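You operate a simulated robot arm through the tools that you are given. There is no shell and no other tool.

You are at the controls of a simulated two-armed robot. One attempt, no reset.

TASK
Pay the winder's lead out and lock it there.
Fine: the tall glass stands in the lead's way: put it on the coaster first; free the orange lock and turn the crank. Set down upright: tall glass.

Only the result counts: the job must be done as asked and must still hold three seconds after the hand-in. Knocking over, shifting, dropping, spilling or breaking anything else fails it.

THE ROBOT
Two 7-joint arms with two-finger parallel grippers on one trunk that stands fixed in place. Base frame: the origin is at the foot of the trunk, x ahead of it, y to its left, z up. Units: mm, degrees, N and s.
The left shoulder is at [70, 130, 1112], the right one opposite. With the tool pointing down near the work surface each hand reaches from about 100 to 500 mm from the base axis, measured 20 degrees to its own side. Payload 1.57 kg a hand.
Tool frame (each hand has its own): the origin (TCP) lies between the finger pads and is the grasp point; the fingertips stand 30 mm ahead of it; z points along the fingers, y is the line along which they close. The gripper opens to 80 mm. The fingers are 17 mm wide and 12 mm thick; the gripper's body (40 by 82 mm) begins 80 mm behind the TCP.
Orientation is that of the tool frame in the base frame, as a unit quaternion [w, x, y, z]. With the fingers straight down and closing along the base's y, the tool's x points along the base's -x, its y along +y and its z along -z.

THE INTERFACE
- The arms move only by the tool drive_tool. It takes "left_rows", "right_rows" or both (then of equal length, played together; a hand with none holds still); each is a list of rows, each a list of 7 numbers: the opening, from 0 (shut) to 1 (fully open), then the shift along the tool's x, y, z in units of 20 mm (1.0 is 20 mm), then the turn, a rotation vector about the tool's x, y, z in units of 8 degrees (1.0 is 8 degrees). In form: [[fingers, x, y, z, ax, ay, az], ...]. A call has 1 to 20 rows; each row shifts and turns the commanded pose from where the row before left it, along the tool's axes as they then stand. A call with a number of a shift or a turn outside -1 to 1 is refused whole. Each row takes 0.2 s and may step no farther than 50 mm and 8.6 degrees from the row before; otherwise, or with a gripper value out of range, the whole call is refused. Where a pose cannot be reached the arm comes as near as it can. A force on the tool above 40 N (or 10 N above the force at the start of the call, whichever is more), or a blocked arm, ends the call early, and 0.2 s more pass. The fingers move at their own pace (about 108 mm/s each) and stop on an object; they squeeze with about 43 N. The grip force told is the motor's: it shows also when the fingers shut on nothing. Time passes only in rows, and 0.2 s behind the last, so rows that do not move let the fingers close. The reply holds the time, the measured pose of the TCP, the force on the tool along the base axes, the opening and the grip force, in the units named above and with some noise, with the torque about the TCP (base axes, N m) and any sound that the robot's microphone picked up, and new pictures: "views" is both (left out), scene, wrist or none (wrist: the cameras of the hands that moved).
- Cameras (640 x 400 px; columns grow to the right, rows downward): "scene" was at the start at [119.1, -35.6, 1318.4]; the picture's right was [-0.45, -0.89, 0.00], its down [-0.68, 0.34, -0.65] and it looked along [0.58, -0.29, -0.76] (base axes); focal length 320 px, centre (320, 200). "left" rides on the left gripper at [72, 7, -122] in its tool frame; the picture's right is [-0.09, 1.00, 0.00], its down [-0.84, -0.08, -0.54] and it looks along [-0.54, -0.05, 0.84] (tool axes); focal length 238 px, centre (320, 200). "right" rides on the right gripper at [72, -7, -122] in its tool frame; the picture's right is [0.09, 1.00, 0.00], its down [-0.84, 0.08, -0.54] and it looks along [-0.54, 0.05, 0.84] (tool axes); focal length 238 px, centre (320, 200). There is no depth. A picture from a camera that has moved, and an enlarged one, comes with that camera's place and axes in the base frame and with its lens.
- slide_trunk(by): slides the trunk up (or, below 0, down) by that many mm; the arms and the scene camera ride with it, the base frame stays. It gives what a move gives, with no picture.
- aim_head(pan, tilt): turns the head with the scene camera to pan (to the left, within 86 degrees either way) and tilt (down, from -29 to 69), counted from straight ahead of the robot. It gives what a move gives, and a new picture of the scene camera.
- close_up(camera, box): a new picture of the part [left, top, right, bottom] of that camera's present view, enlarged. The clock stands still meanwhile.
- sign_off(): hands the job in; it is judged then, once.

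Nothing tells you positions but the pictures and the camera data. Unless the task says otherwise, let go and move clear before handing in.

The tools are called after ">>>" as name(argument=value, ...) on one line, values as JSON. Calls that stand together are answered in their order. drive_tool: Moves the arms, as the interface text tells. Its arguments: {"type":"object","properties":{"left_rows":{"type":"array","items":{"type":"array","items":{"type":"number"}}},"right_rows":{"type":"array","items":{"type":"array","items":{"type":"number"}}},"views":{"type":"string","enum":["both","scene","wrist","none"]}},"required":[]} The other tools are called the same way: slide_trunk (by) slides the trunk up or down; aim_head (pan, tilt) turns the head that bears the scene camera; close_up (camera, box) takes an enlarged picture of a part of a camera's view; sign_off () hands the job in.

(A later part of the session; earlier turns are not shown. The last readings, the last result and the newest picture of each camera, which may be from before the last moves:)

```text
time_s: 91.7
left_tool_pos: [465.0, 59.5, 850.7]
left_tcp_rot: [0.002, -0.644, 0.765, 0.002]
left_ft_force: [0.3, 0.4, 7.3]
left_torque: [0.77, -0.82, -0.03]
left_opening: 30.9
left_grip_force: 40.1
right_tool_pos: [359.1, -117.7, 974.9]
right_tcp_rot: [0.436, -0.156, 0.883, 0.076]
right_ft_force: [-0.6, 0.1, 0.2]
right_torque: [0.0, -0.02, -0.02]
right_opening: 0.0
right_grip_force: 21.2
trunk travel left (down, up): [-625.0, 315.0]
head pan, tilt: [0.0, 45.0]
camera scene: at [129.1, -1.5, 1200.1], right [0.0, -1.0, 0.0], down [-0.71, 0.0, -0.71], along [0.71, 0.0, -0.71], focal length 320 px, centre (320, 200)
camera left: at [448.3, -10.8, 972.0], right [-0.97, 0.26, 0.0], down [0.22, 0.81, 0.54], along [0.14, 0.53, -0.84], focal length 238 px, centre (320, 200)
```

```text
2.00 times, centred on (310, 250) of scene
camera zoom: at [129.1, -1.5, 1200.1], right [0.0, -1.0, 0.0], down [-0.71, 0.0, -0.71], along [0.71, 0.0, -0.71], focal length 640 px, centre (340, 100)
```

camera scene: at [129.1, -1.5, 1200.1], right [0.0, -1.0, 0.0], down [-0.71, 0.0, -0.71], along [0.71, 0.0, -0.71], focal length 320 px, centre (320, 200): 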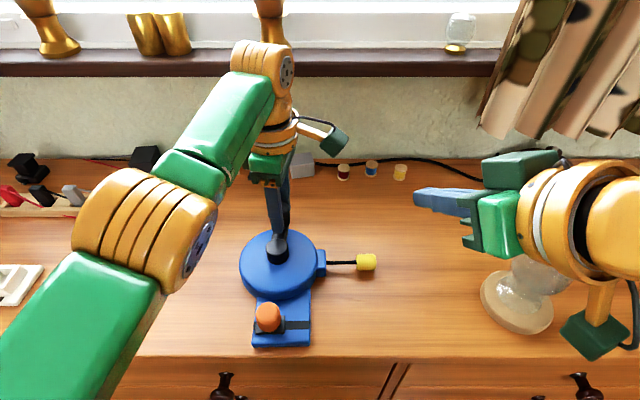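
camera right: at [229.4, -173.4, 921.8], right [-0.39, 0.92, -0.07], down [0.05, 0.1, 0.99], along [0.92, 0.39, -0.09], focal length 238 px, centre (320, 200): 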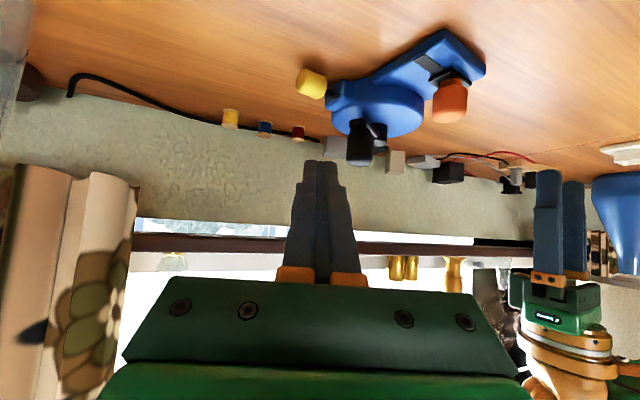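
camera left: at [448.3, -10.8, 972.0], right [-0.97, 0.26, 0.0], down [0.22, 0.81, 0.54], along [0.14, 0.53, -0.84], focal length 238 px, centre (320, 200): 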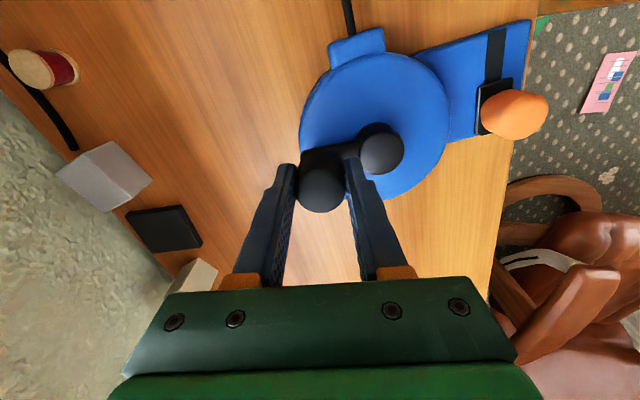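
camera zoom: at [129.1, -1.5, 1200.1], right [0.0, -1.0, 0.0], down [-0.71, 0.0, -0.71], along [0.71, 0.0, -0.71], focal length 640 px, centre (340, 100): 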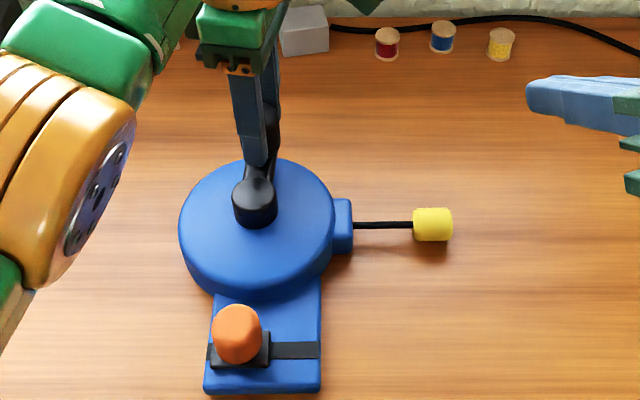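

The lead is out about 40 mm now. Continuing.

>>> drive_tool(left_rows=[[0.2, -0.31, 0.055, 0, 0, 0, -1], [0.2, -0.31, 0.055, 0, 0, 0, -1], [0.2, -0.31, 0.055, 0, 0, 0, -1], [0.2, -0.31, 0.055, 0, 0, 0, -1], [0.2, -0.31, 0.055, 0, 0, 0, -1], [0.2, 0, 0, 0, 0, 0, 0]])

>>> close_up(camera="scene", box=[200, 150, 420, 350])

```text
time_s: 93.0
left_tool_pos: [474.3, 86.0, 852.3]
left_tcp_rot: [0.0, 0.867, -0.499, -0.003]
left_ft_force: [-0.4, -0.3, -1.0]
left_torque: [0.44, -0.73, -0.02]
left_opening: 30.9
left_grip_force: 40.0
left hand out of reach, approached as far as the arm can: row 3, 4, 5
right_tool_pos: [362.0, -117.2, 974.5]
right_tcp_rot: [0.433, -0.156, 0.884, 0.075]
right_ft_force: [-0.1, 0.2, -0.3]
right_torque: [-0.03, 0.02, -0.01]
right_opening: 0.0
right_grip_force: 21.4
trunk travel left (down, up): [-625.0, 315.0]
head pan, tilt: [0.0, 45.0]
camera scene: at [134.4, -0.9, 1199.6], right [0.0, -1.0, 0.0], down [-0.71, 0.0, -0.7], along [0.7, 0.0, -0.71], focal length 320 px, centre (320, 200)
camera left: at [506.4, 19.8, 973.4], right [-0.91, -0.42, 0.01], down [-0.35, 0.76, 0.55], along [-0.23, 0.49, -0.84], focal length 238 px, centre (320, 200)
```

scene: 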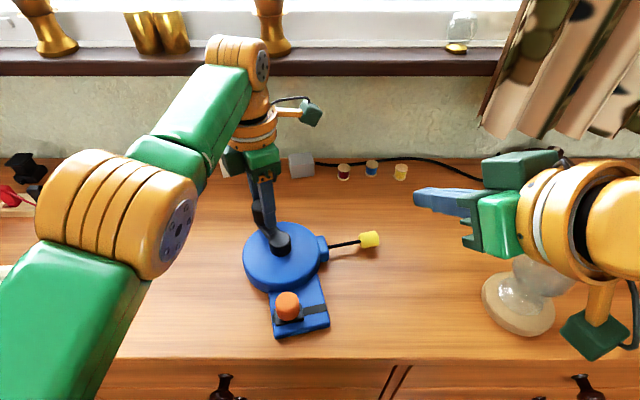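
left: 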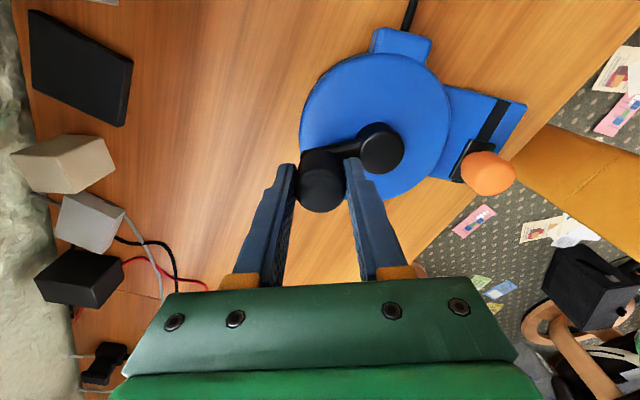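

```text
2.00 times, centred on (310, 250) of scene
camera zoom: at [134.4, -0.9, 1199.6], right [0.0, -1.0, 0.0], down [-0.71, 0.0, -0.7], along [0.7, 0.0, -0.71], focal length 640 px, centre (340, 100)
```

zoom: 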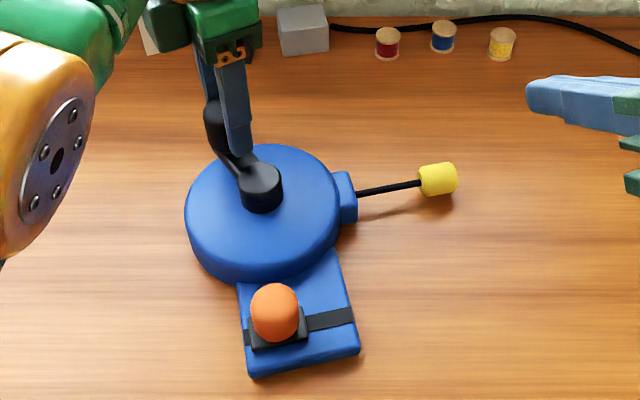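

>>> drive_tool(left_rows=[[0.2, -0.31, 0.055, 0, 0, 0, -1], [0.2, -0.31, 0.055, 0, 0, 0, -1], [0.2, -0.31, 0.055, 0, 0, 0, -1], [0.2, 0, 0, 0, 0, 0, 0]])

>>> close_up(camera="scene", box=[200, 150, 420, 350])

```text
time_s: 94.0
left_tool_pos: [474.7, 95.0, 854.3]
left_tcp_rot: [0.001, 0.951, -0.308, -0.005]
left_ft_force: [0.2, -0.2, -14.9]
left_torque: [0.69, -0.51, 0.03]
left_opening: 30.9
left_grip_force: 40.1
left hand out of reach, approached as far as the arm can: row 1, 2, 3
right_tool_pos: [362.9, -118.2, 972.6]
right_tcp_rot: [0.433, -0.156, 0.885, 0.075]
right_ft_force: [0.1, -0.6, 0.6]
right_torque: [-0.04, 0.0, 0.03]
right_opening: 0.2
right_grip_force: 21.2
trunk travel left (down, up): [-625.0, 315.0]
head pan, tilt: [0.0, 45.0]
camera scene: at [134.6, -0.8, 1199.5], right [0.0, -1.0, 0.0], down [-0.71, 0.0, -0.7], along [0.7, 0.0, -0.71], focal length 320 px, centre (320, 200)
camera left: at [532.0, 46.3, 975.3], right [-0.66, -0.75, 0.0], down [-0.63, 0.55, 0.55], along [-0.42, 0.36, -0.84], focal length 238 px, centre (320, 200)
```

scene: 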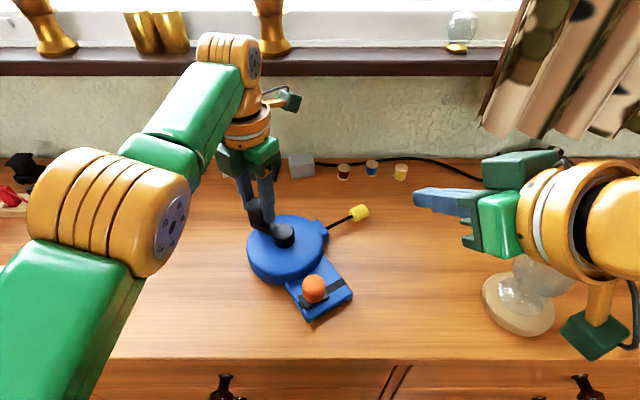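
left: 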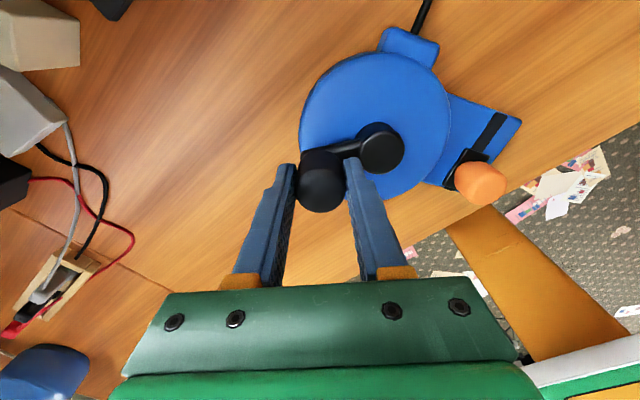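

```text
2.00 times, centred on (310, 250) of scene
camera zoom: at [134.6, -0.8, 1199.5], right [0.0, -1.0, 0.0], down [-0.71, 0.0, -0.7], along [0.7, 0.0, -0.71], focal length 640 px, centre (340, 100)
```

zoom: 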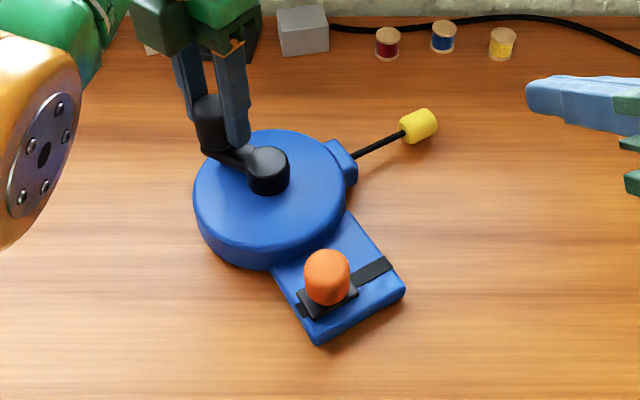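

The body now turns along with the crank, which suggests the lead has reached its end. I'll check with one more small turn and compare the relative angle.

>>> drive_tool(left_rows=[[0.2, 0, 0, 0.12, 0, 0, 0], [0.2, -0.31, 0.055, 0, 0, 0, -1], [0.2, -0.31, 0.055, 0, 0, 0, -1], [0.2, 0, 0, 0, 0, 0, 0]])

>>> close_up(camera="scene", box=[200, 150, 420, 350])

```text
time_s: 95.0
left_tool_pos: [477.1, 96.9, 854.0]
left_tcp_rot: [0.0, 0.985, -0.173, -0.004]
left_ft_force: [-0.4, 1.1, -14.3]
left_torque: [0.79, -0.32, -0.02]
left_opening: 31.1
left_grip_force: 40.0
left hand out of reach, approached as far as the arm can: row 2, 3
right_tool_pos: [362.6, -119.2, 973.4]
right_tcp_rot: [0.434, -0.156, 0.884, 0.076]
right_ft_force: [-0.3, -0.4, -0.5]
right_torque: [-0.01, 0.02, 0.03]
right_opening: 0.0
right_grip_force: 21.6
trunk travel left (down, up): [-625.0, 315.0]
head pan, tilt: [0.0, 45.0]
camera scene: at [134.7, -0.8, 1199.5], right [0.0, -1.0, 0.0], down [-0.71, 0.0, -0.7], along [0.7, 0.0, -0.71], focal length 320 px, centre (320, 200)
camera left: at [543.8, 65.7, 974.8], right [-0.43, -0.9, 0.0], down [-0.76, 0.36, 0.55], along [-0.5, 0.23, -0.84], focal length 238 px, centre (320, 200)
```

scene: 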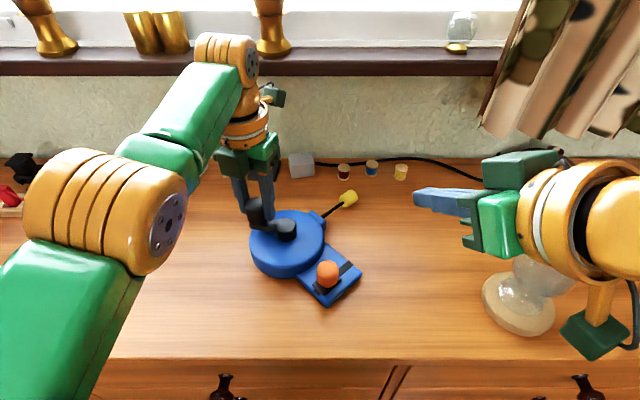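
left: 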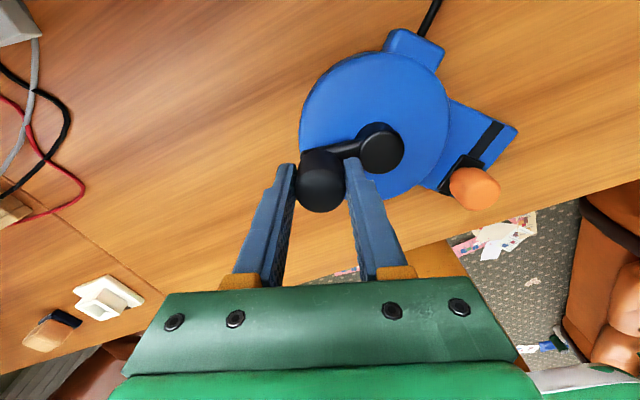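

```text
2.00 times, centred on (310, 250) of scene
camera zoom: at [134.7, -0.8, 1199.5], right [0.0, -1.0, 0.0], down [-0.71, 0.0, -0.7], along [0.7, 0.0, -0.71], focal length 640 px, centre (340, 100)
```

zoom: 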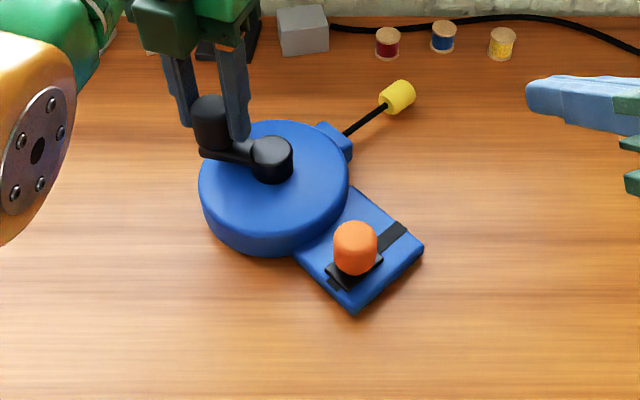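

I notice I was lifting the knob (Fz about -15 N), which unloads the body so it spins along. I'll press down slightly and test again.

>>> drive_tool(left_rows=[[0.2, 0, 0, 0.12, 0, 0, 0], [0.2, 0, 0, 0.13, 0, 0, 0], [0.2, 0, 0, 0, 0, 0, 0]], views="none")

```text
time_s: 95.8
left_tool_pos: [474.8, 97.1, 851.6]
left_tcp_rot: [0.0, 0.985, -0.174, -0.003]
left_ft_force: [3.7, 0.6, -1.7]
left_torque: [0.32, -0.67, 0.15]
left_opening: 30.8
left_grip_force: 40.0
right_tool_pos: [360.2, -117.9, 973.4]
right_tcp_rot: [0.434, -0.156, 0.884, 0.075]
right_ft_force: [0.0, 0.0, 0.1]
right_torque: [-0.01, 0.03, 0.02]
right_opening: 0.1
right_grip_force: 20.8
trunk travel left (down, up): [-625.0, 315.0]
head pan, tilt: [0.0, 45.0]
```

>>> drive_tool(left_rows=[[0.2, 0.2, 0, 0.1, 0, 0, 0], [0.2, -0.31, 0.055, 0.05, 0, 0, -1], [0.2, -0.31, 0.055, 0.05, 0, 0, -1], [0.2, 0, 0, 0, 0, 0, 0]])

>>> close_up(camera="scene", box=[200, 150, 420, 350])

```text
time_s: 96.8
left_tool_pos: [471.0, 97.6, 851.2]
left_tcp_rot: [-0.002, 0.998, -0.062, 0.009]
left_ft_force: [3.8, -4.2, 6.0]
left_torque: [-1.61, -0.86, 0.18]
left_opening: 30.9
left_grip_force: 40.0
left hand out of reach, approached as far as the arm can: row 2
right_tool_pos: [360.1, -119.6, 974.2]
right_tcp_rot: [0.436, -0.156, 0.883, 0.076]
right_ft_force: [-0.4, -0.4, 0.1]
right_torque: [0.0, 0.01, 0.0]
right_opening: 0.0
right_grip_force: 20.4
trunk travel left (down, up): [-625.0, 315.0]
head pan, tilt: [0.0, 45.0]
camera scene: at [130.8, -2.3, 1200.1], right [0.0, -1.0, 0.0], down [-0.71, 0.0, -0.71], along [0.71, 0.0, -0.71], focal length 320 px, centre (320, 200)
camera left: at [540.1, 79.6, 973.4], right [-0.21, -0.98, -0.01], down [-0.83, 0.18, 0.53], along [-0.51, 0.12, -0.85], focal length 238 px, centre (320, 200)
```

scene: 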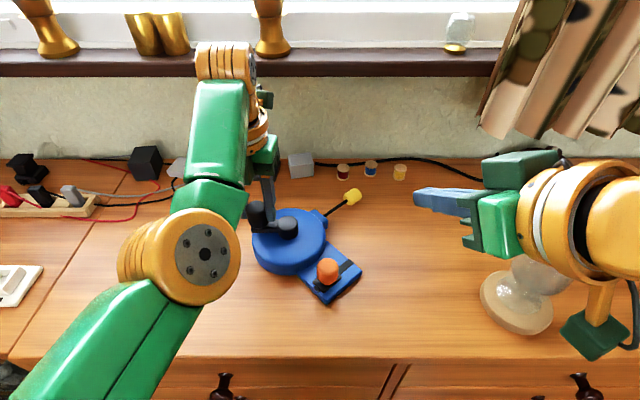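
left: 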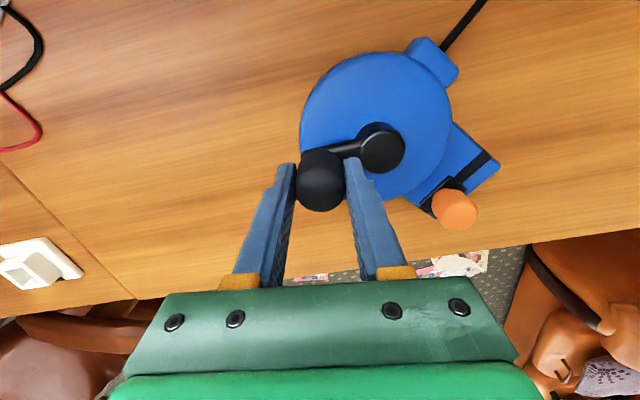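

```text
2.00 times, centred on (310, 250) of scene
camera zoom: at [130.8, -2.3, 1200.1], right [0.0, -1.0, 0.0], down [-0.71, 0.0, -0.71], along [0.71, 0.0, -0.71], focal length 640 px, centre (340, 100)
```

zoom: 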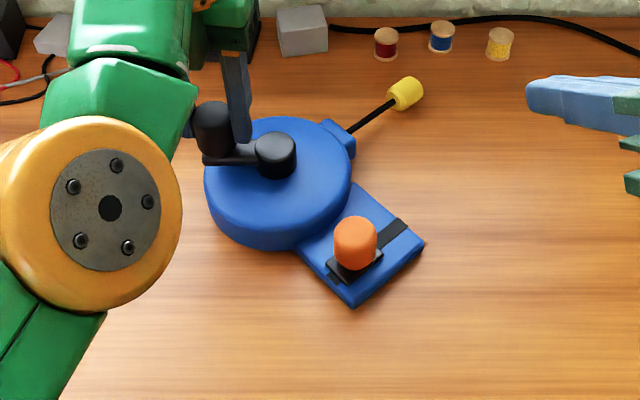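

With slight downward pressure the crank turns and the body stays, so the stop isn't reached yet. The body is yawed about 45°, so I'll lift lightly and rotate back clockwise to carry the body with the crank.

>>> drive_tool(left_rows=[[0.2, 0, 0, -0.1, 0, 0, 0], [0.2, 0, 0, -0.1, 0, 0, 0], [0.2, 0.316, -0.02, 0, 0, 0, 1], [0.2, 0.316, -0.02, 0, 0, 0, 1], [0.2, 0.316, -0.02, 0, 0, 0, 1], [0.2, 0, 0, 0, 0, 0, 0]])

>>> close_up(camera="scene", box=[200, 150, 420, 350])

```text
time_s: 98.2
left_tool_pos: [480.9, 90.4, 852.2]
left_tcp_rot: [-0.003, 0.963, -0.269, 0.005]
left_ft_force: [-0.5, -0.1, -14.2]
left_torque: [0.68, -0.41, 0.0]
left_opening: 30.8
left_grip_force: 39.8
left hand out of reach, approached as far as the arm can: row 4, 5
right_tool_pos: [363.0, -118.6, 973.7]
right_tcp_rot: [0.433, -0.157, 0.884, 0.076]
right_ft_force: [0.3, 0.6, 0.0]
right_torque: [0.03, 0.0, -0.01]
right_opening: 0.0
right_grip_force: 21.2
trunk travel left (down, up): [-625.0, 315.0]
head pan, tilt: [0.0, 45.0]
camera scene: at [134.9, -0.7, 1199.5], right [0.0, -1.0, 0.0], down [-0.71, 0.0, -0.7], along [0.7, 0.0, -0.71], focal length 320 px, centre (320, 200)
camera left: at [538.5, 46.1, 974.9], right [-0.59, -0.8, -0.01], down [-0.68, 0.5, 0.54], along [-0.43, 0.33, -0.84], focal length 238 px, centre (320, 200)
```

scene: 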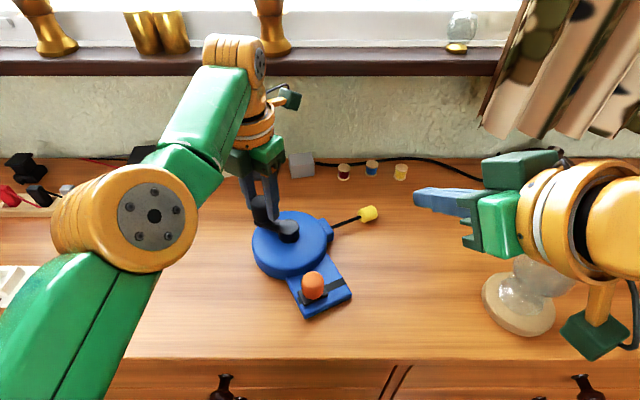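
left: 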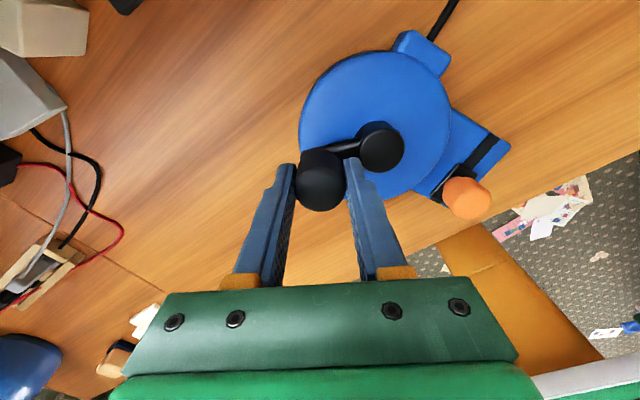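

```text
2.00 times, centred on (310, 250) of scene
camera zoom: at [134.9, -0.7, 1199.5], right [0.0, -1.0, 0.0], down [-0.71, 0.0, -0.7], along [0.7, 0.0, -0.71], focal length 640 px, centre (340, 100)
```

zoom: 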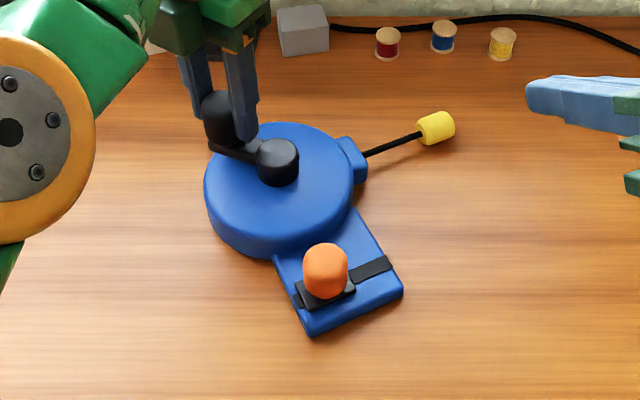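

>>> drive_tool(left_rows=[[0.2, -0.45, 0.25, 0, 0, 0, 0], [0.2, -0.45, 0.25, 0, 0, 0, 0], [0.2, 0.316, -0.02, 0, 0, 0, 1], [0.2, 0.316, -0.02, 0, 0, 0, 1], [0.2, 0.316, -0.02, 0, 0, 0, 1], [0.2, 0.316, -0.02, 0, 0, 0, 1], [0.2, 0, 0, 0, 0, 0, 0]])

>>> close_up(camera="scene", box=[200, 150, 420, 350])

```text
time_s: 99.8
left_tool_pos: [473.5, 65.9, 854.6]
left_tcp_rot: [-0.004, 0.851, -0.525, 0.005]
left_ft_force: [-1.2, 0.3, -15.4]
left_torque: [0.38, -0.75, 0.0]
left_opening: 31.1
left_grip_force: 39.9
left hand out of reach, approached as far as the arm can: row 1, 2, 3, 4, 5, 6
right_tool_pos: [362.0, -118.0, 973.9]
right_tcp_rot: [0.433, -0.156, 0.885, 0.076]
right_ft_force: [-0.5, 0.0, -0.4]
right_torque: [0.01, -0.01, 0.01]
right_opening: 0.2
right_grip_force: 21.7
trunk travel left (down, up): [-625.0, 315.0]
head pan, tilt: [0.0, 45.0]
camera scene: at [134.6, -0.8, 1199.6], right [0.0, -1.0, 0.0], down [-0.71, 0.0, -0.7], along [0.7, 0.0, -0.71], focal length 320 px, centre (320, 200)
camera left: at [499.7, -1.9, 976.0], right [-0.93, -0.37, -0.01], down [-0.31, 0.78, 0.54], along [-0.19, 0.51, -0.84], focal length 238 px, centre (320, 200)
```

scene: 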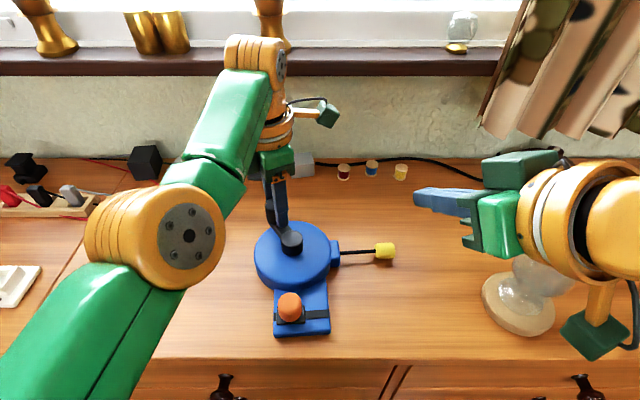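
left: 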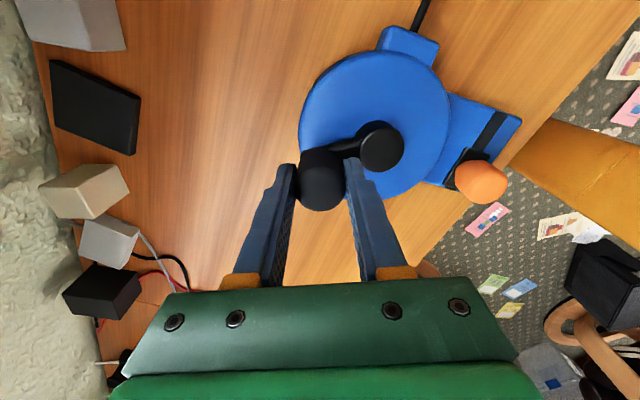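

```text
2.00 times, centred on (310, 250) of scene
camera zoom: at [134.6, -0.8, 1199.6], right [0.0, -1.0, 0.0], down [-0.71, 0.0, -0.7], along [0.7, 0.0, -0.71], focal length 640 px, centre (340, 100)
```

zoom: 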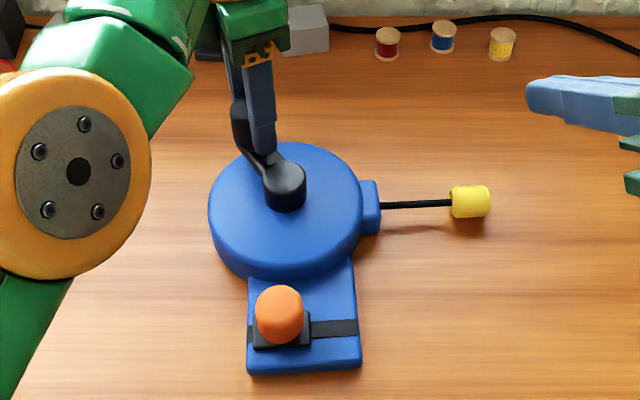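

The body is back to its original orientation and the lead is out about 52 mm. Now I'll press lightly and turn counterclockwise again.

>>> drive_tool(left_rows=[[0.2, -0.2, 0.2, 0.12, 0, 0, 0], [0.2, -0.2, 0.2, 0.12, 0, 0, 0], [0.2, 0, 0, 0.05, 0, 0, 0], [0.2, -0.31, 0.055, 0.02, 0, 0, -1], [0.2, -0.31, 0.055, 0.02, 0, 0, -1], [0.2, -0.31, 0.055, 0.02, 0, 0, -1], [0.2, 0, 0, 0, 0, 0, 0]])

>>> close_up(camera="scene", box=[200, 150, 420, 350])

```text
time_s: 101.5
left_tool_pos: [465.4, 81.3, 850.3]
left_tcp_rot: [-0.004, 0.942, -0.335, 0.007]
left_ft_force: [-2.0, 3.4, 7.2]
left_torque: [-1.31, 0.35, -0.19]
left_opening: 30.9
left_grip_force: 39.8
left hand out of reach, approached as far as the arm can: row 2, 4, 5, 6
right_tool_pos: [357.2, -117.0, 975.9]
right_tcp_rot: [0.435, -0.156, 0.883, 0.074]
right_ft_force: [0.1, -0.3, -0.5]
right_torque: [0.0, 0.01, -0.01]
right_opening: 0.0
right_grip_force: 22.0
trunk travel left (down, up): [-625.0, 315.0]
head pan, tilt: [0.0, 45.0]
camera scene: at [129.0, 0.3, 1200.3], right [0.0, -1.0, 0.0], down [-0.71, 0.0, -0.71], along [0.71, 0.0, -0.71], focal length 320 px, centre (320, 200)
camera left: at [516.3, 30.2, 973.3], right [-0.7, -0.72, -0.01], down [-0.61, 0.59, 0.53], along [-0.37, 0.38, -0.85], focal length 238 px, centre (320, 200)
```

scene: 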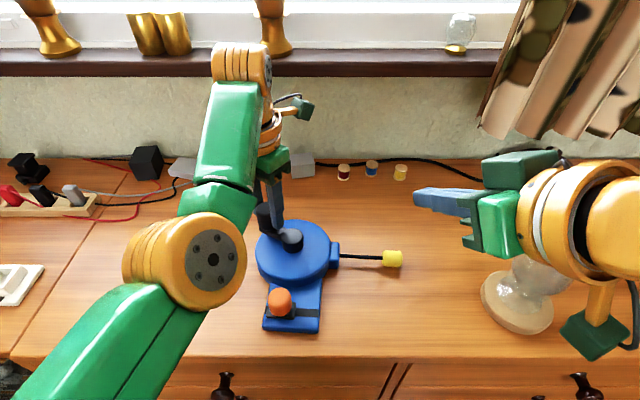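
left: 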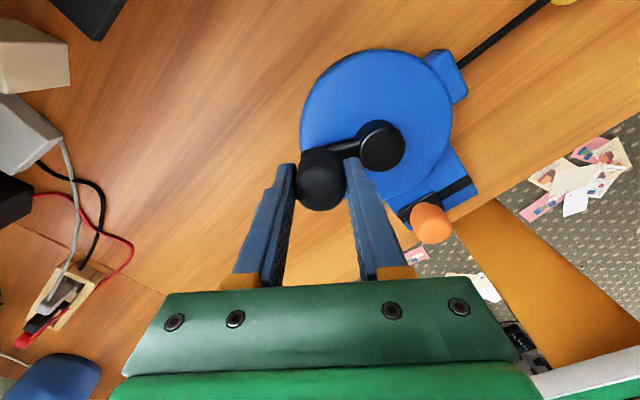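

```text
2.00 times, centred on (310, 250) of scene
camera zoom: at [129.0, 0.3, 1200.3], right [0.0, -1.0, 0.0], down [-0.71, 0.0, -0.71], along [0.71, 0.0, -0.71], focal length 640 px, centre (340, 100)
```

zoom: 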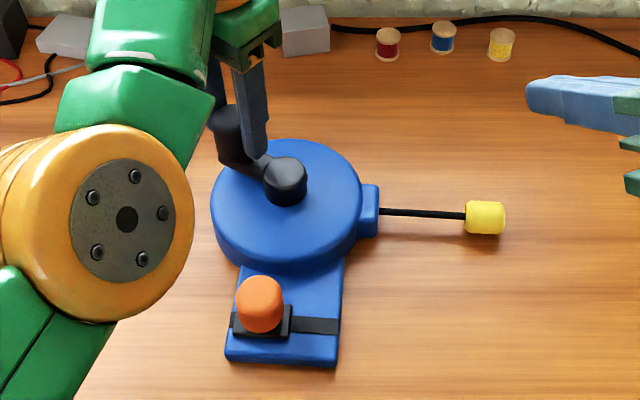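

The lead is now about 64 mm out. Continuing with the same light pressure.

>>> drive_tool(left_rows=[[0.2, -0.31, 0.055, 0.02, 0, 0, -1], [0.2, -0.31, 0.055, 0.02, 0, 0, -1], [0.2, -0.31, 0.055, 0.02, 0, 0, -1], [0.2, -0.31, 0.055, 0.02, 0, 0, -1], [0.2, 0, 0, 0, 0, 0, 0]])

>>> close_up(camera="scene", box=[200, 150, 420, 350])

```text
time_s: 102.7
left_tool_pos: [466.0, 90.2, 851.8]
left_tcp_rot: [-0.002, 0.998, -0.063, 0.011]
left_ft_force: [-3.9, -6.4, 16.7]
left_torque: [-1.54, 0.26, -0.25]
left_opening: 30.8
left_grip_force: 40.0
left hand out of reach, approached as far as the arm can: row 1, 2, 3, 4
right_tool_pos: [355.9, -119.7, 976.3]
right_tcp_rot: [0.436, -0.156, 0.883, 0.076]
right_ft_force: [-0.7, -0.7, -0.1]
right_torque: [-0.01, 0.03, 0.04]
right_opening: 0.2
right_grip_force: 21.8
trunk travel left (down, up): [-625.0, 315.0]
head pan, tilt: [0.0, 45.0]
camera scene: at [125.9, -4.2, 1200.7], right [0.0, -1.0, 0.0], down [-0.7, 0.0, -0.71], along [0.71, 0.0, -0.7], focal length 320 px, centre (320, 200)
camera left: at [534.9, 73.8, 973.7], right [-0.22, -0.98, -0.01], down [-0.83, 0.18, 0.52], along [-0.51, 0.12, -0.85], focal length 238 px, centre (320, 200)
```

scene: 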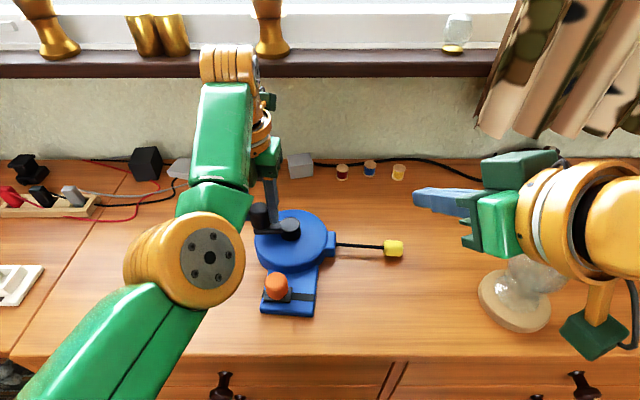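
left: 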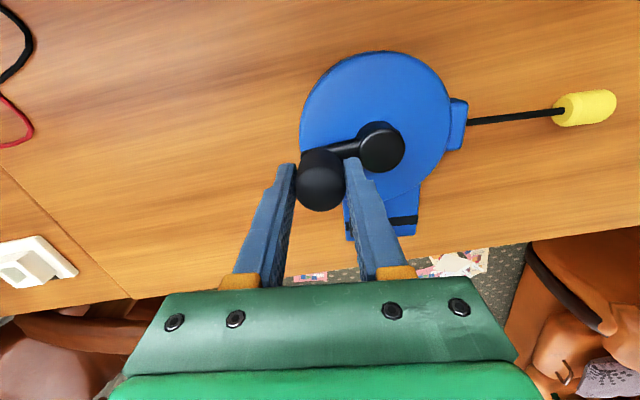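

```text
2.00 times, centred on (310, 250) of scene
camera zoom: at [125.9, -4.2, 1200.7], right [0.0, -1.0, 0.0], down [-0.7, 0.0, -0.71], along [0.71, 0.0, -0.7], focal length 640 px, centre (340, 100)
```

zoom: 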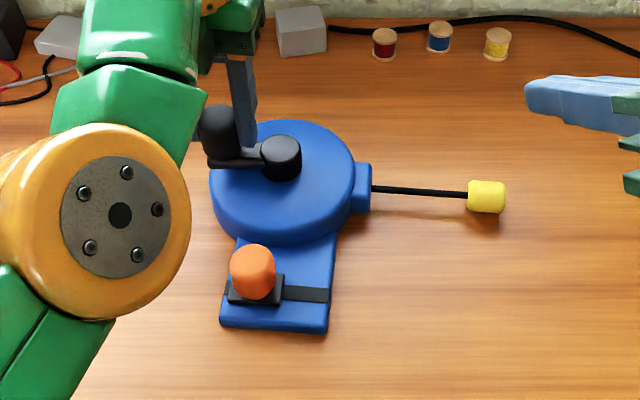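

About 73 mm is out. I'll try a bit further at this yaw.

>>> drive_tool(left_rows=[[0.2, -0.28, 0.1, 0, 0, 0, -1], [0.2, -0.28, 0.1, 0, 0, 0, -1], [0.2, -0.28, 0.1, 0, 0, 0, -1], [0.2, 0, 0, 0, 0, 0, 0]])

>>> close_up(camera="scene", box=[200, 150, 420, 350])

```text
time_s: 103.7
left_tool_pos: [458.9, 174.7, 851.1]
left_tcp_rot: [-0.002, 0.989, 0.147, 0.01]
left_ft_force: [0.3, -5.1, 15.9]
left_torque: [-1.13, -0.6, -0.1]
left_opening: 30.3
left_grip_force: 39.6
left hand out of reach, approached as far as the arm can: row 1, 2, 3
right_tool_pos: [355.0, -120.9, 975.3]
right_tcp_rot: [0.437, -0.155, 0.882, 0.076]
right_ft_force: [-0.4, 0.3, 0.7]
right_torque: [-0.07, 0.03, -0.04]
right_opening: 0.0
right_grip_force: 20.9
trunk travel left (down, up): [-625.0, 315.0]
head pan, tilt: [0.0, 45.0]
camera scene: at [127.4, -3.9, 1200.5], right [0.0, -1.0, 0.0], down [-0.7, 0.0, -0.71], along [0.71, 0.0, -0.7], focal length 320 px, centre (320, 200)
camera left: at [527.7, 187.5, 973.6], right [0.2, -0.98, 0.0], down [-0.83, -0.17, 0.53], along [-0.51, -0.1, -0.85], focal length 238 px, centre (320, 200)
```

scene: 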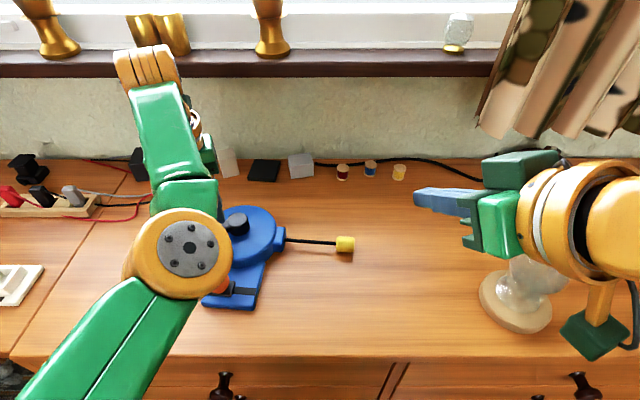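
left: 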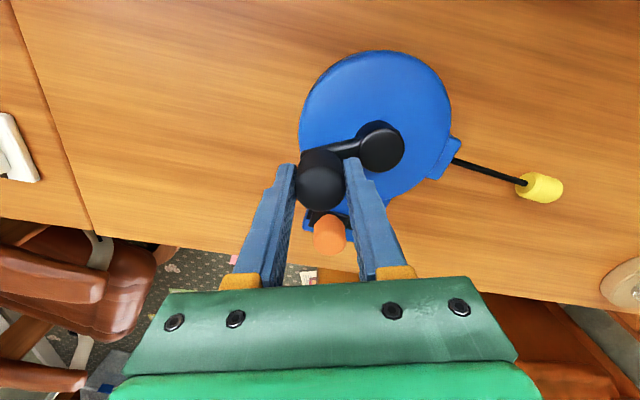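

```text
2.00 times, centred on (310, 250) of scene
camera zoom: at [127.4, -3.9, 1200.5], right [0.0, -1.0, 0.0], down [-0.7, 0.0, -0.71], along [0.71, 0.0, -0.7], focal length 640 px, centre (340, 100)
```

zoom: 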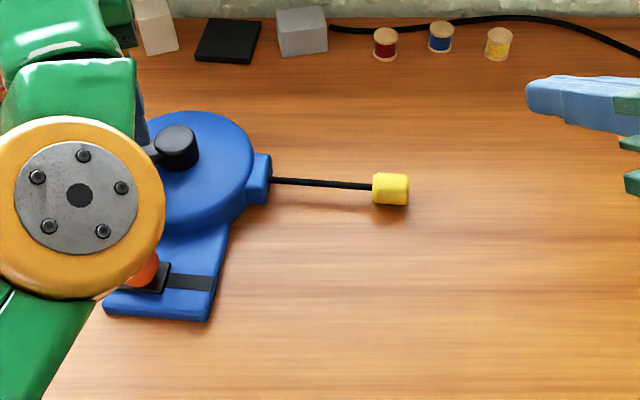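

The arm drifted at its limit and pulled the winder left, though nothing was touched. The lead is about 78 mm out. I'll release, rise and unwind the hand for a fresh grip.

>>> drive_tool(left_rows=[[0.5, 0, 0, 0, 0, 0, 0], [0.65, 0, 0, 0, 0, 0, 0], [0.65, 0, 0, -0.5, 0, 0, 0], [0.65, 0, 0, -0.9, 0, 0, 0], [0.65, 0, 0, -0.9, 0, 0, 0], [0.65, 0, 0, -0.9, 0, 0, 0], [0.65, 0.5, 0, 0, 0, 0, 1], [0.65, 0, 0, 0, 0, 0, 1], [0.65, 0, 0, 0, 0, 0, 1], [0.65, 0, 0, 0, 0, 0, 1], [0.65, 0, 0, 0, 0, 0, 1], [0.65, 0, 0, 0, 0, 0, 1], [0.65, 0, 0, 0, 0, 0, 1], [0.65, 0, 0, 0, 0, 0, 1], [0.65, 0, 0, 0, 0, 0, 1], [0.65, 0, 0, 0, 0, 0, 1], [0.65, 0, 0, 0, 0, 0, 1], [0.65, 0, 0, 0, 0, 0, 1]])

```text
time_s: 107.5
left_tool_pos: [464.3, 177.1, 909.7]
left_tcp_rot: [-0.007, 0.77, -0.638, 0.005]
left_ft_force: [-0.2, 0.4, -0.1]
left_torque: [0.0, 0.03, 0.0]
left_opening: 52.1
left_grip_force: 0.0
left hand out of reach, approached as far as the arm can: row 6
right_tool_pos: [359.6, -117.9, 973.9]
right_tcp_rot: [0.435, -0.156, 0.884, 0.076]
right_ft_force: [0.3, -0.2, -0.2]
right_torque: [-0.02, -0.04, 0.01]
right_opening: 0.2
right_grip_force: 21.7
trunk travel left (down, up): [-625.0, 315.0]
head pan, tilt: [0.0, 45.0]
camera scene: at [131.3, -1.2, 1200.0], right [0.0, -1.0, 0.0], down [-0.71, 0.0, -0.71], along [0.71, 0.0, -0.71], focal length 320 px, centre (320, 200)
camera left: at [471.0, 104.4, 1030.7], right [-1.0, -0.09, -0.02], down [-0.09, 0.83, 0.54], along [-0.04, 0.54, -0.84], focal length 238 px, centre (320, 200)
```

scene: 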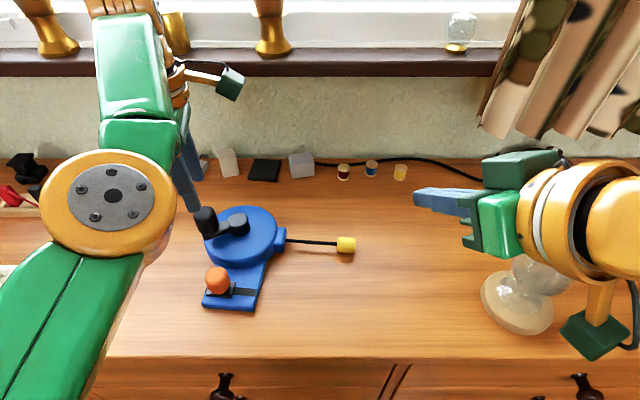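
left: 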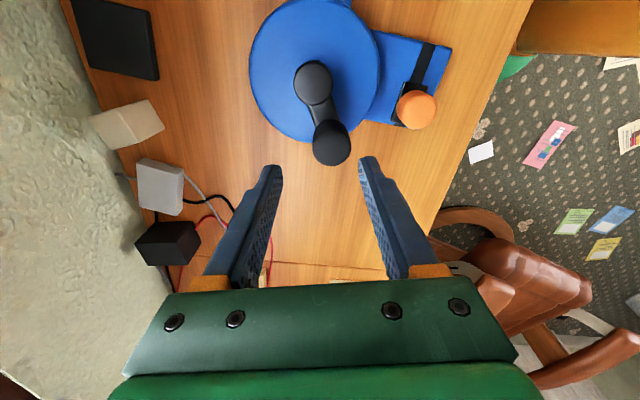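

>>> drive_tool(left_rows=[[0.65, 0, 0, 0, 0, 0, 1], [0.65, 0, 0, 0, 0, 0, 1], [0.65, 0, 0, 0, 0, 0, 1], [0.65, 0, 0, 0, 0, 0, 1], [0.65, 0, 0, 0, 0, 0, 1], [0.65, 0, 0, 0, 0, 0, 1], [0.65, 0, 0, 0, 0, 0, 1], [0.65, 0, 0, 0, 0, 0, 1], [0.65, 0, 0, 0, 0, 0, 1], [0.65, 0, 0, 0, 0, 0, 1], [0.65, 0, 0, 0, 0, 0, 1], [0.65, 0, 0, 0, 0, 0, 1], [0.65, 0, 0, 0, 0, 0, 1], [0.65, 0, 0, 0, 0, 0, 1], [0.65, 0, 0, 0, 0, 0, 1], [0.65, 0, 0, 0, 0, 0, 1], [0.65, 0, 0, 0, 0, 0, 1], [0.65, 0.16, -0.43, 0, 0, 0, 0.6], [0.65, 0.16, -0.43, 0, 0, 0, 0], [0.65, 0, 0, 0, 0, 0, 0]])

>>> close_up(camera="left", box=[200, 60, 440, 260])

>>> close_up(camera="scene", box=[160, 150, 380, 350])

```text
time_s: 111.7
left_tool_pos: [452.9, 168.9, 910.1]
left_tcp_rot: [0.006, 0.343, 0.939, 0.004]
left_ft_force: [0.1, 0.6, -0.5]
left_torque: [-0.02, 0.0, 0.0]
left_opening: 52.2
left_grip_force: 0.2
left hand out of reach, approached as far as the arm can: row 19
right_tool_pos: [359.6, -118.6, 974.1]
right_tcp_rot: [0.436, -0.156, 0.883, 0.076]
right_ft_force: [-0.5, 0.3, 0.1]
right_torque: [-0.02, 0.02, 0.01]
right_opening: 0.0
right_grip_force: 21.7
trunk travel left (down, up): [-625.0, 315.0]
head pan, tilt: [0.0, 45.0]
camera scene: at [131.4, -1.0, 1200.0], right [0.0, -1.0, 0.0], down [-0.71, 0.0, -0.71], along [0.71, 0.0, -0.71], focal length 320 px, centre (320, 200)
camera left: at [401.2, 219.4, 1031.1], right [0.71, 0.7, 0.01], down [0.58, -0.6, 0.55], along [0.39, -0.38, -0.84], focal length 238 px, centre (320, 200)
```

scene: 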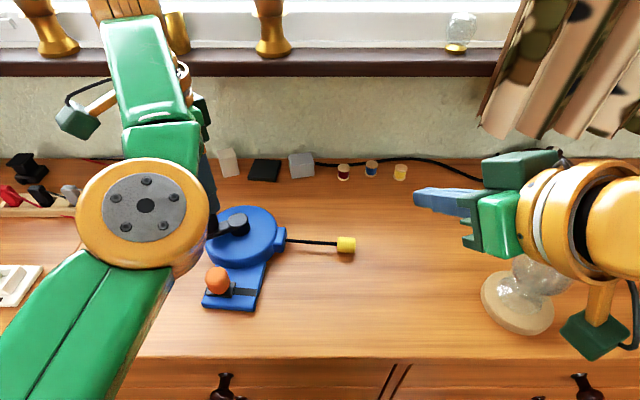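
left: 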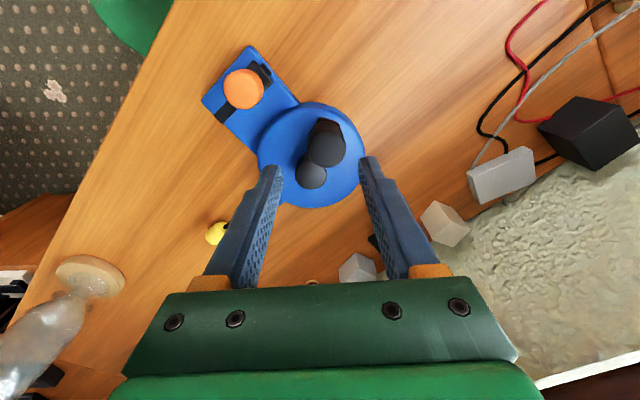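

```text
2.00 times, centred on (320, 160) of left
camera zoom: at [401.2, 219.4, 1031.1], right [0.71, 0.7, 0.01], down [0.58, -0.6, 0.55], along [0.39, -0.38, -0.84], focal length 477 px, centre (320, 280)
```

zoom: 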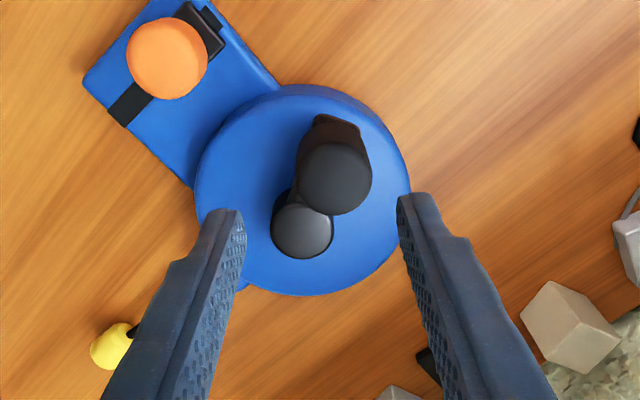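

```text
2.00 times, centred on (270, 250) of scene
camera zoom: at [131.4, -1.0, 1200.0], right [0.0, -1.0, 0.0], down [-0.71, 0.0, -0.71], along [0.71, 0.0, -0.71], focal length 640 px, centre (420, 100)
```

zoom: 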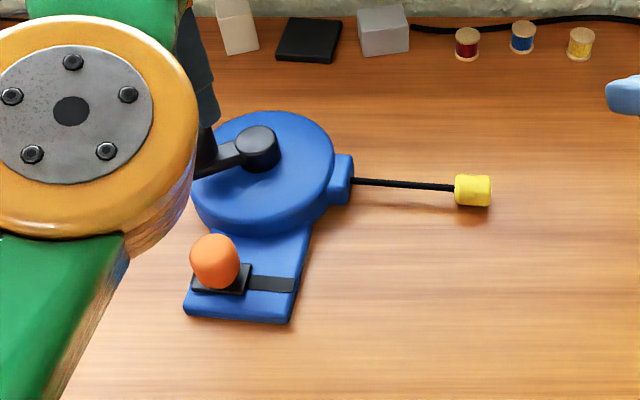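

The knob is at about (453, 175). I'll descend and grip again.

>>> drive_tool(left_rows=[[0.65, 0.08, 0.125, 0.7, 0, 0, 0], [0.65, 0.08, 0.125, 0.7, 0, 0, 0], [0.65, 0, 0, 0.7, 0, 0, 0], [0.65, 0, 0, 0.5, 0, 0, 0], [0.65, 0, 0, 0.3, 0, 0, 0], [0.5, 0, 0, 0, 0, 0, 0], [0.4, 0, 0, 0, 0, 0, 0], [0.3, 0, 0, 0, 0, 0, 0], [0.2, 0, 0, 0, 0, 0, 0]])

>>> close_up(camera="left", box=[200, 60, 440, 260])

```text
time_s: 113.7
left_tool_pos: [455.3, 176.6, 852.2]
left_tcp_rot: [0.006, 0.341, 0.94, 0.003]
left_ft_force: [0.0, -0.6, 1.0]
left_torque: [-0.82, 0.76, -0.02]
left_opening: 31.2
left_grip_force: 40.4
right_tool_pos: [360.1, -118.7, 973.6]
right_tcp_rot: [0.435, -0.156, 0.884, 0.076]
right_ft_force: [0.1, 0.0, -1.0]
right_torque: [0.0, 0.03, 0.0]
right_opening: 0.0
right_grip_force: 20.8
trunk travel left (down, up): [-625.0, 315.0]
head pan, tilt: [0.0, 45.0]
camera scene: at [131.3, -1.2, 1200.0], right [0.0, -1.0, 0.0], down [-0.71, 0.0, -0.71], along [0.71, 0.0, -0.71], focal length 320 px, centre (320, 200)
camera left: at [404.7, 226.5, 972.5], right [0.71, 0.7, 0.01], down [0.58, -0.6, 0.55], along [0.39, -0.38, -0.84], focal length 238 px, centre (320, 200)
```

scene: 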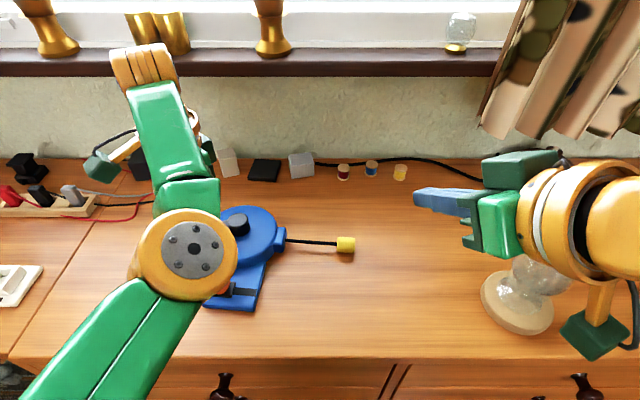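
left: 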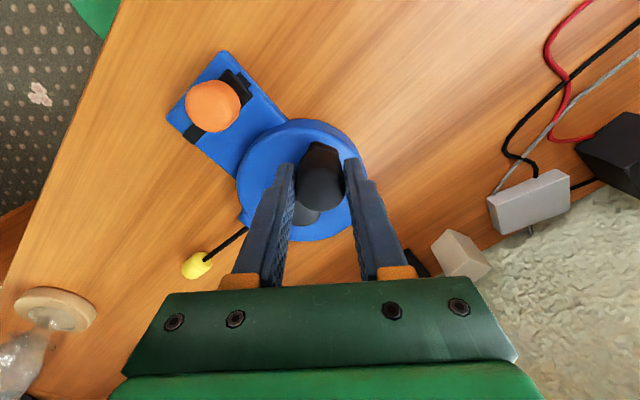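

```text
2.00 times, centred on (320, 160) of left
camera zoom: at [404.7, 226.5, 972.5], right [0.71, 0.7, 0.01], down [0.58, -0.6, 0.55], along [0.39, -0.38, -0.84], focal length 477 px, centre (320, 280)
```

zoom: 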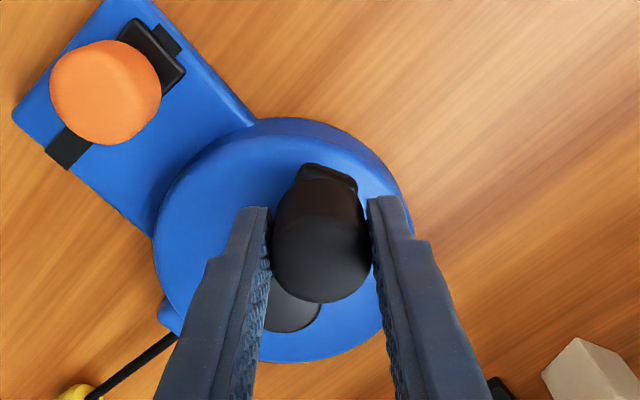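

>>> drive_tool(left_rows=[[0.2, 0, 0, 0.1, 0, 0, 0], [0.2, 0.116, -0.295, 0, 0, 0, -1], [0.2, 0.116, -0.295, 0, 0, 0, -1], [0.2, 0.116, -0.295, 0, 0, 0, -1], [0.2, 0.116, -0.295, 0, 0, 0, -1], [0.2, 0.116, -0.295, 0, 0, 0, -1], [0.2, 0, 0, 0, 0, 0, 0]])

>>> close_up(camera="scene", box=[160, 150, 380, 350])

```text
time_s: 115.2
left_tool_pos: [456.8, 162.3, 851.4]
left_tcp_rot: [0.01, -0.002, 1.0, 0.002]
left_ft_force: [-9.0, -1.9, 9.5]
left_torque: [-0.93, 0.37, -0.24]
left_opening: 31.1
left_grip_force: 39.7
left hand out of reach, approached as far as the arm can: row 2, 3, 4, 5, 6
right_tool_pos: [355.2, -118.9, 976.5]
right_tcp_rot: [0.438, -0.156, 0.882, 0.075]
right_ft_force: [-0.1, 0.3, 0.2]
right_torque: [-0.02, 0.02, 0.03]
right_opening: 0.0
right_grip_force: 21.3
trunk travel left (down, up): [-625.0, 315.0]
head pan, tilt: [0.0, 45.0]
camera scene: at [126.4, -2.3, 1200.6], right [0.0, -1.0, 0.0], down [-0.7, 0.0, -0.71], along [0.71, 0.0, -0.7], focal length 320 px, centre (320, 200)
camera left: at [384.3, 167.4, 971.4], right [0.09, 1.0, 0.01], down [0.83, -0.08, 0.56], along [0.56, -0.05, -0.83], focal length 238 px, centre (320, 200)
```

scene: 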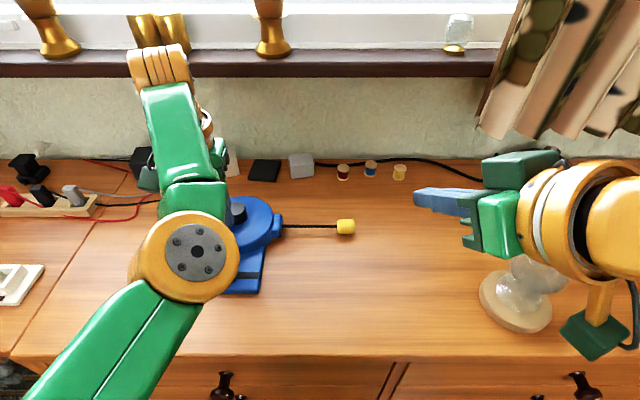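
left: 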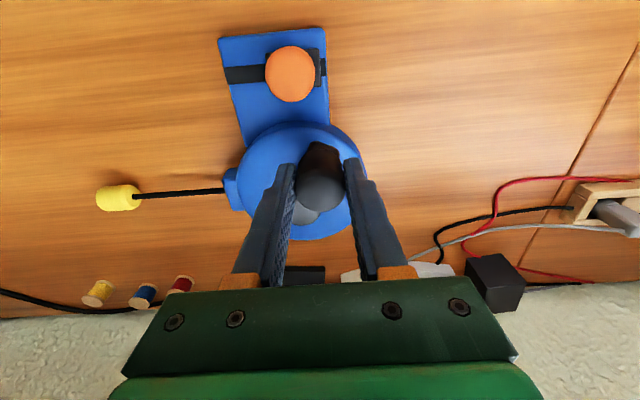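

```text
2.00 times, centred on (270, 250) of scene
camera zoom: at [126.4, -2.3, 1200.6], right [0.0, -1.0, 0.0], down [-0.7, 0.0, -0.71], along [0.71, 0.0, -0.7], focal length 640 px, centre (420, 100)
```

zoom: 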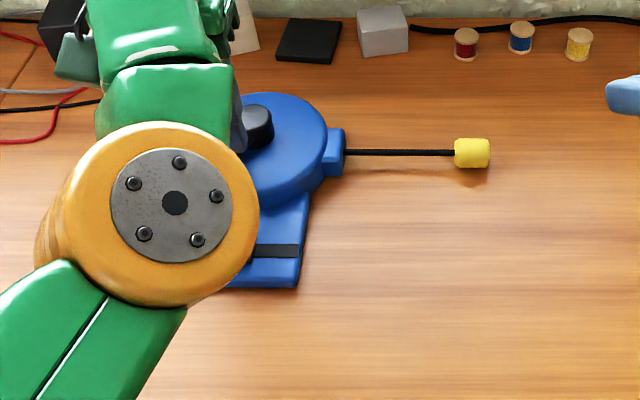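

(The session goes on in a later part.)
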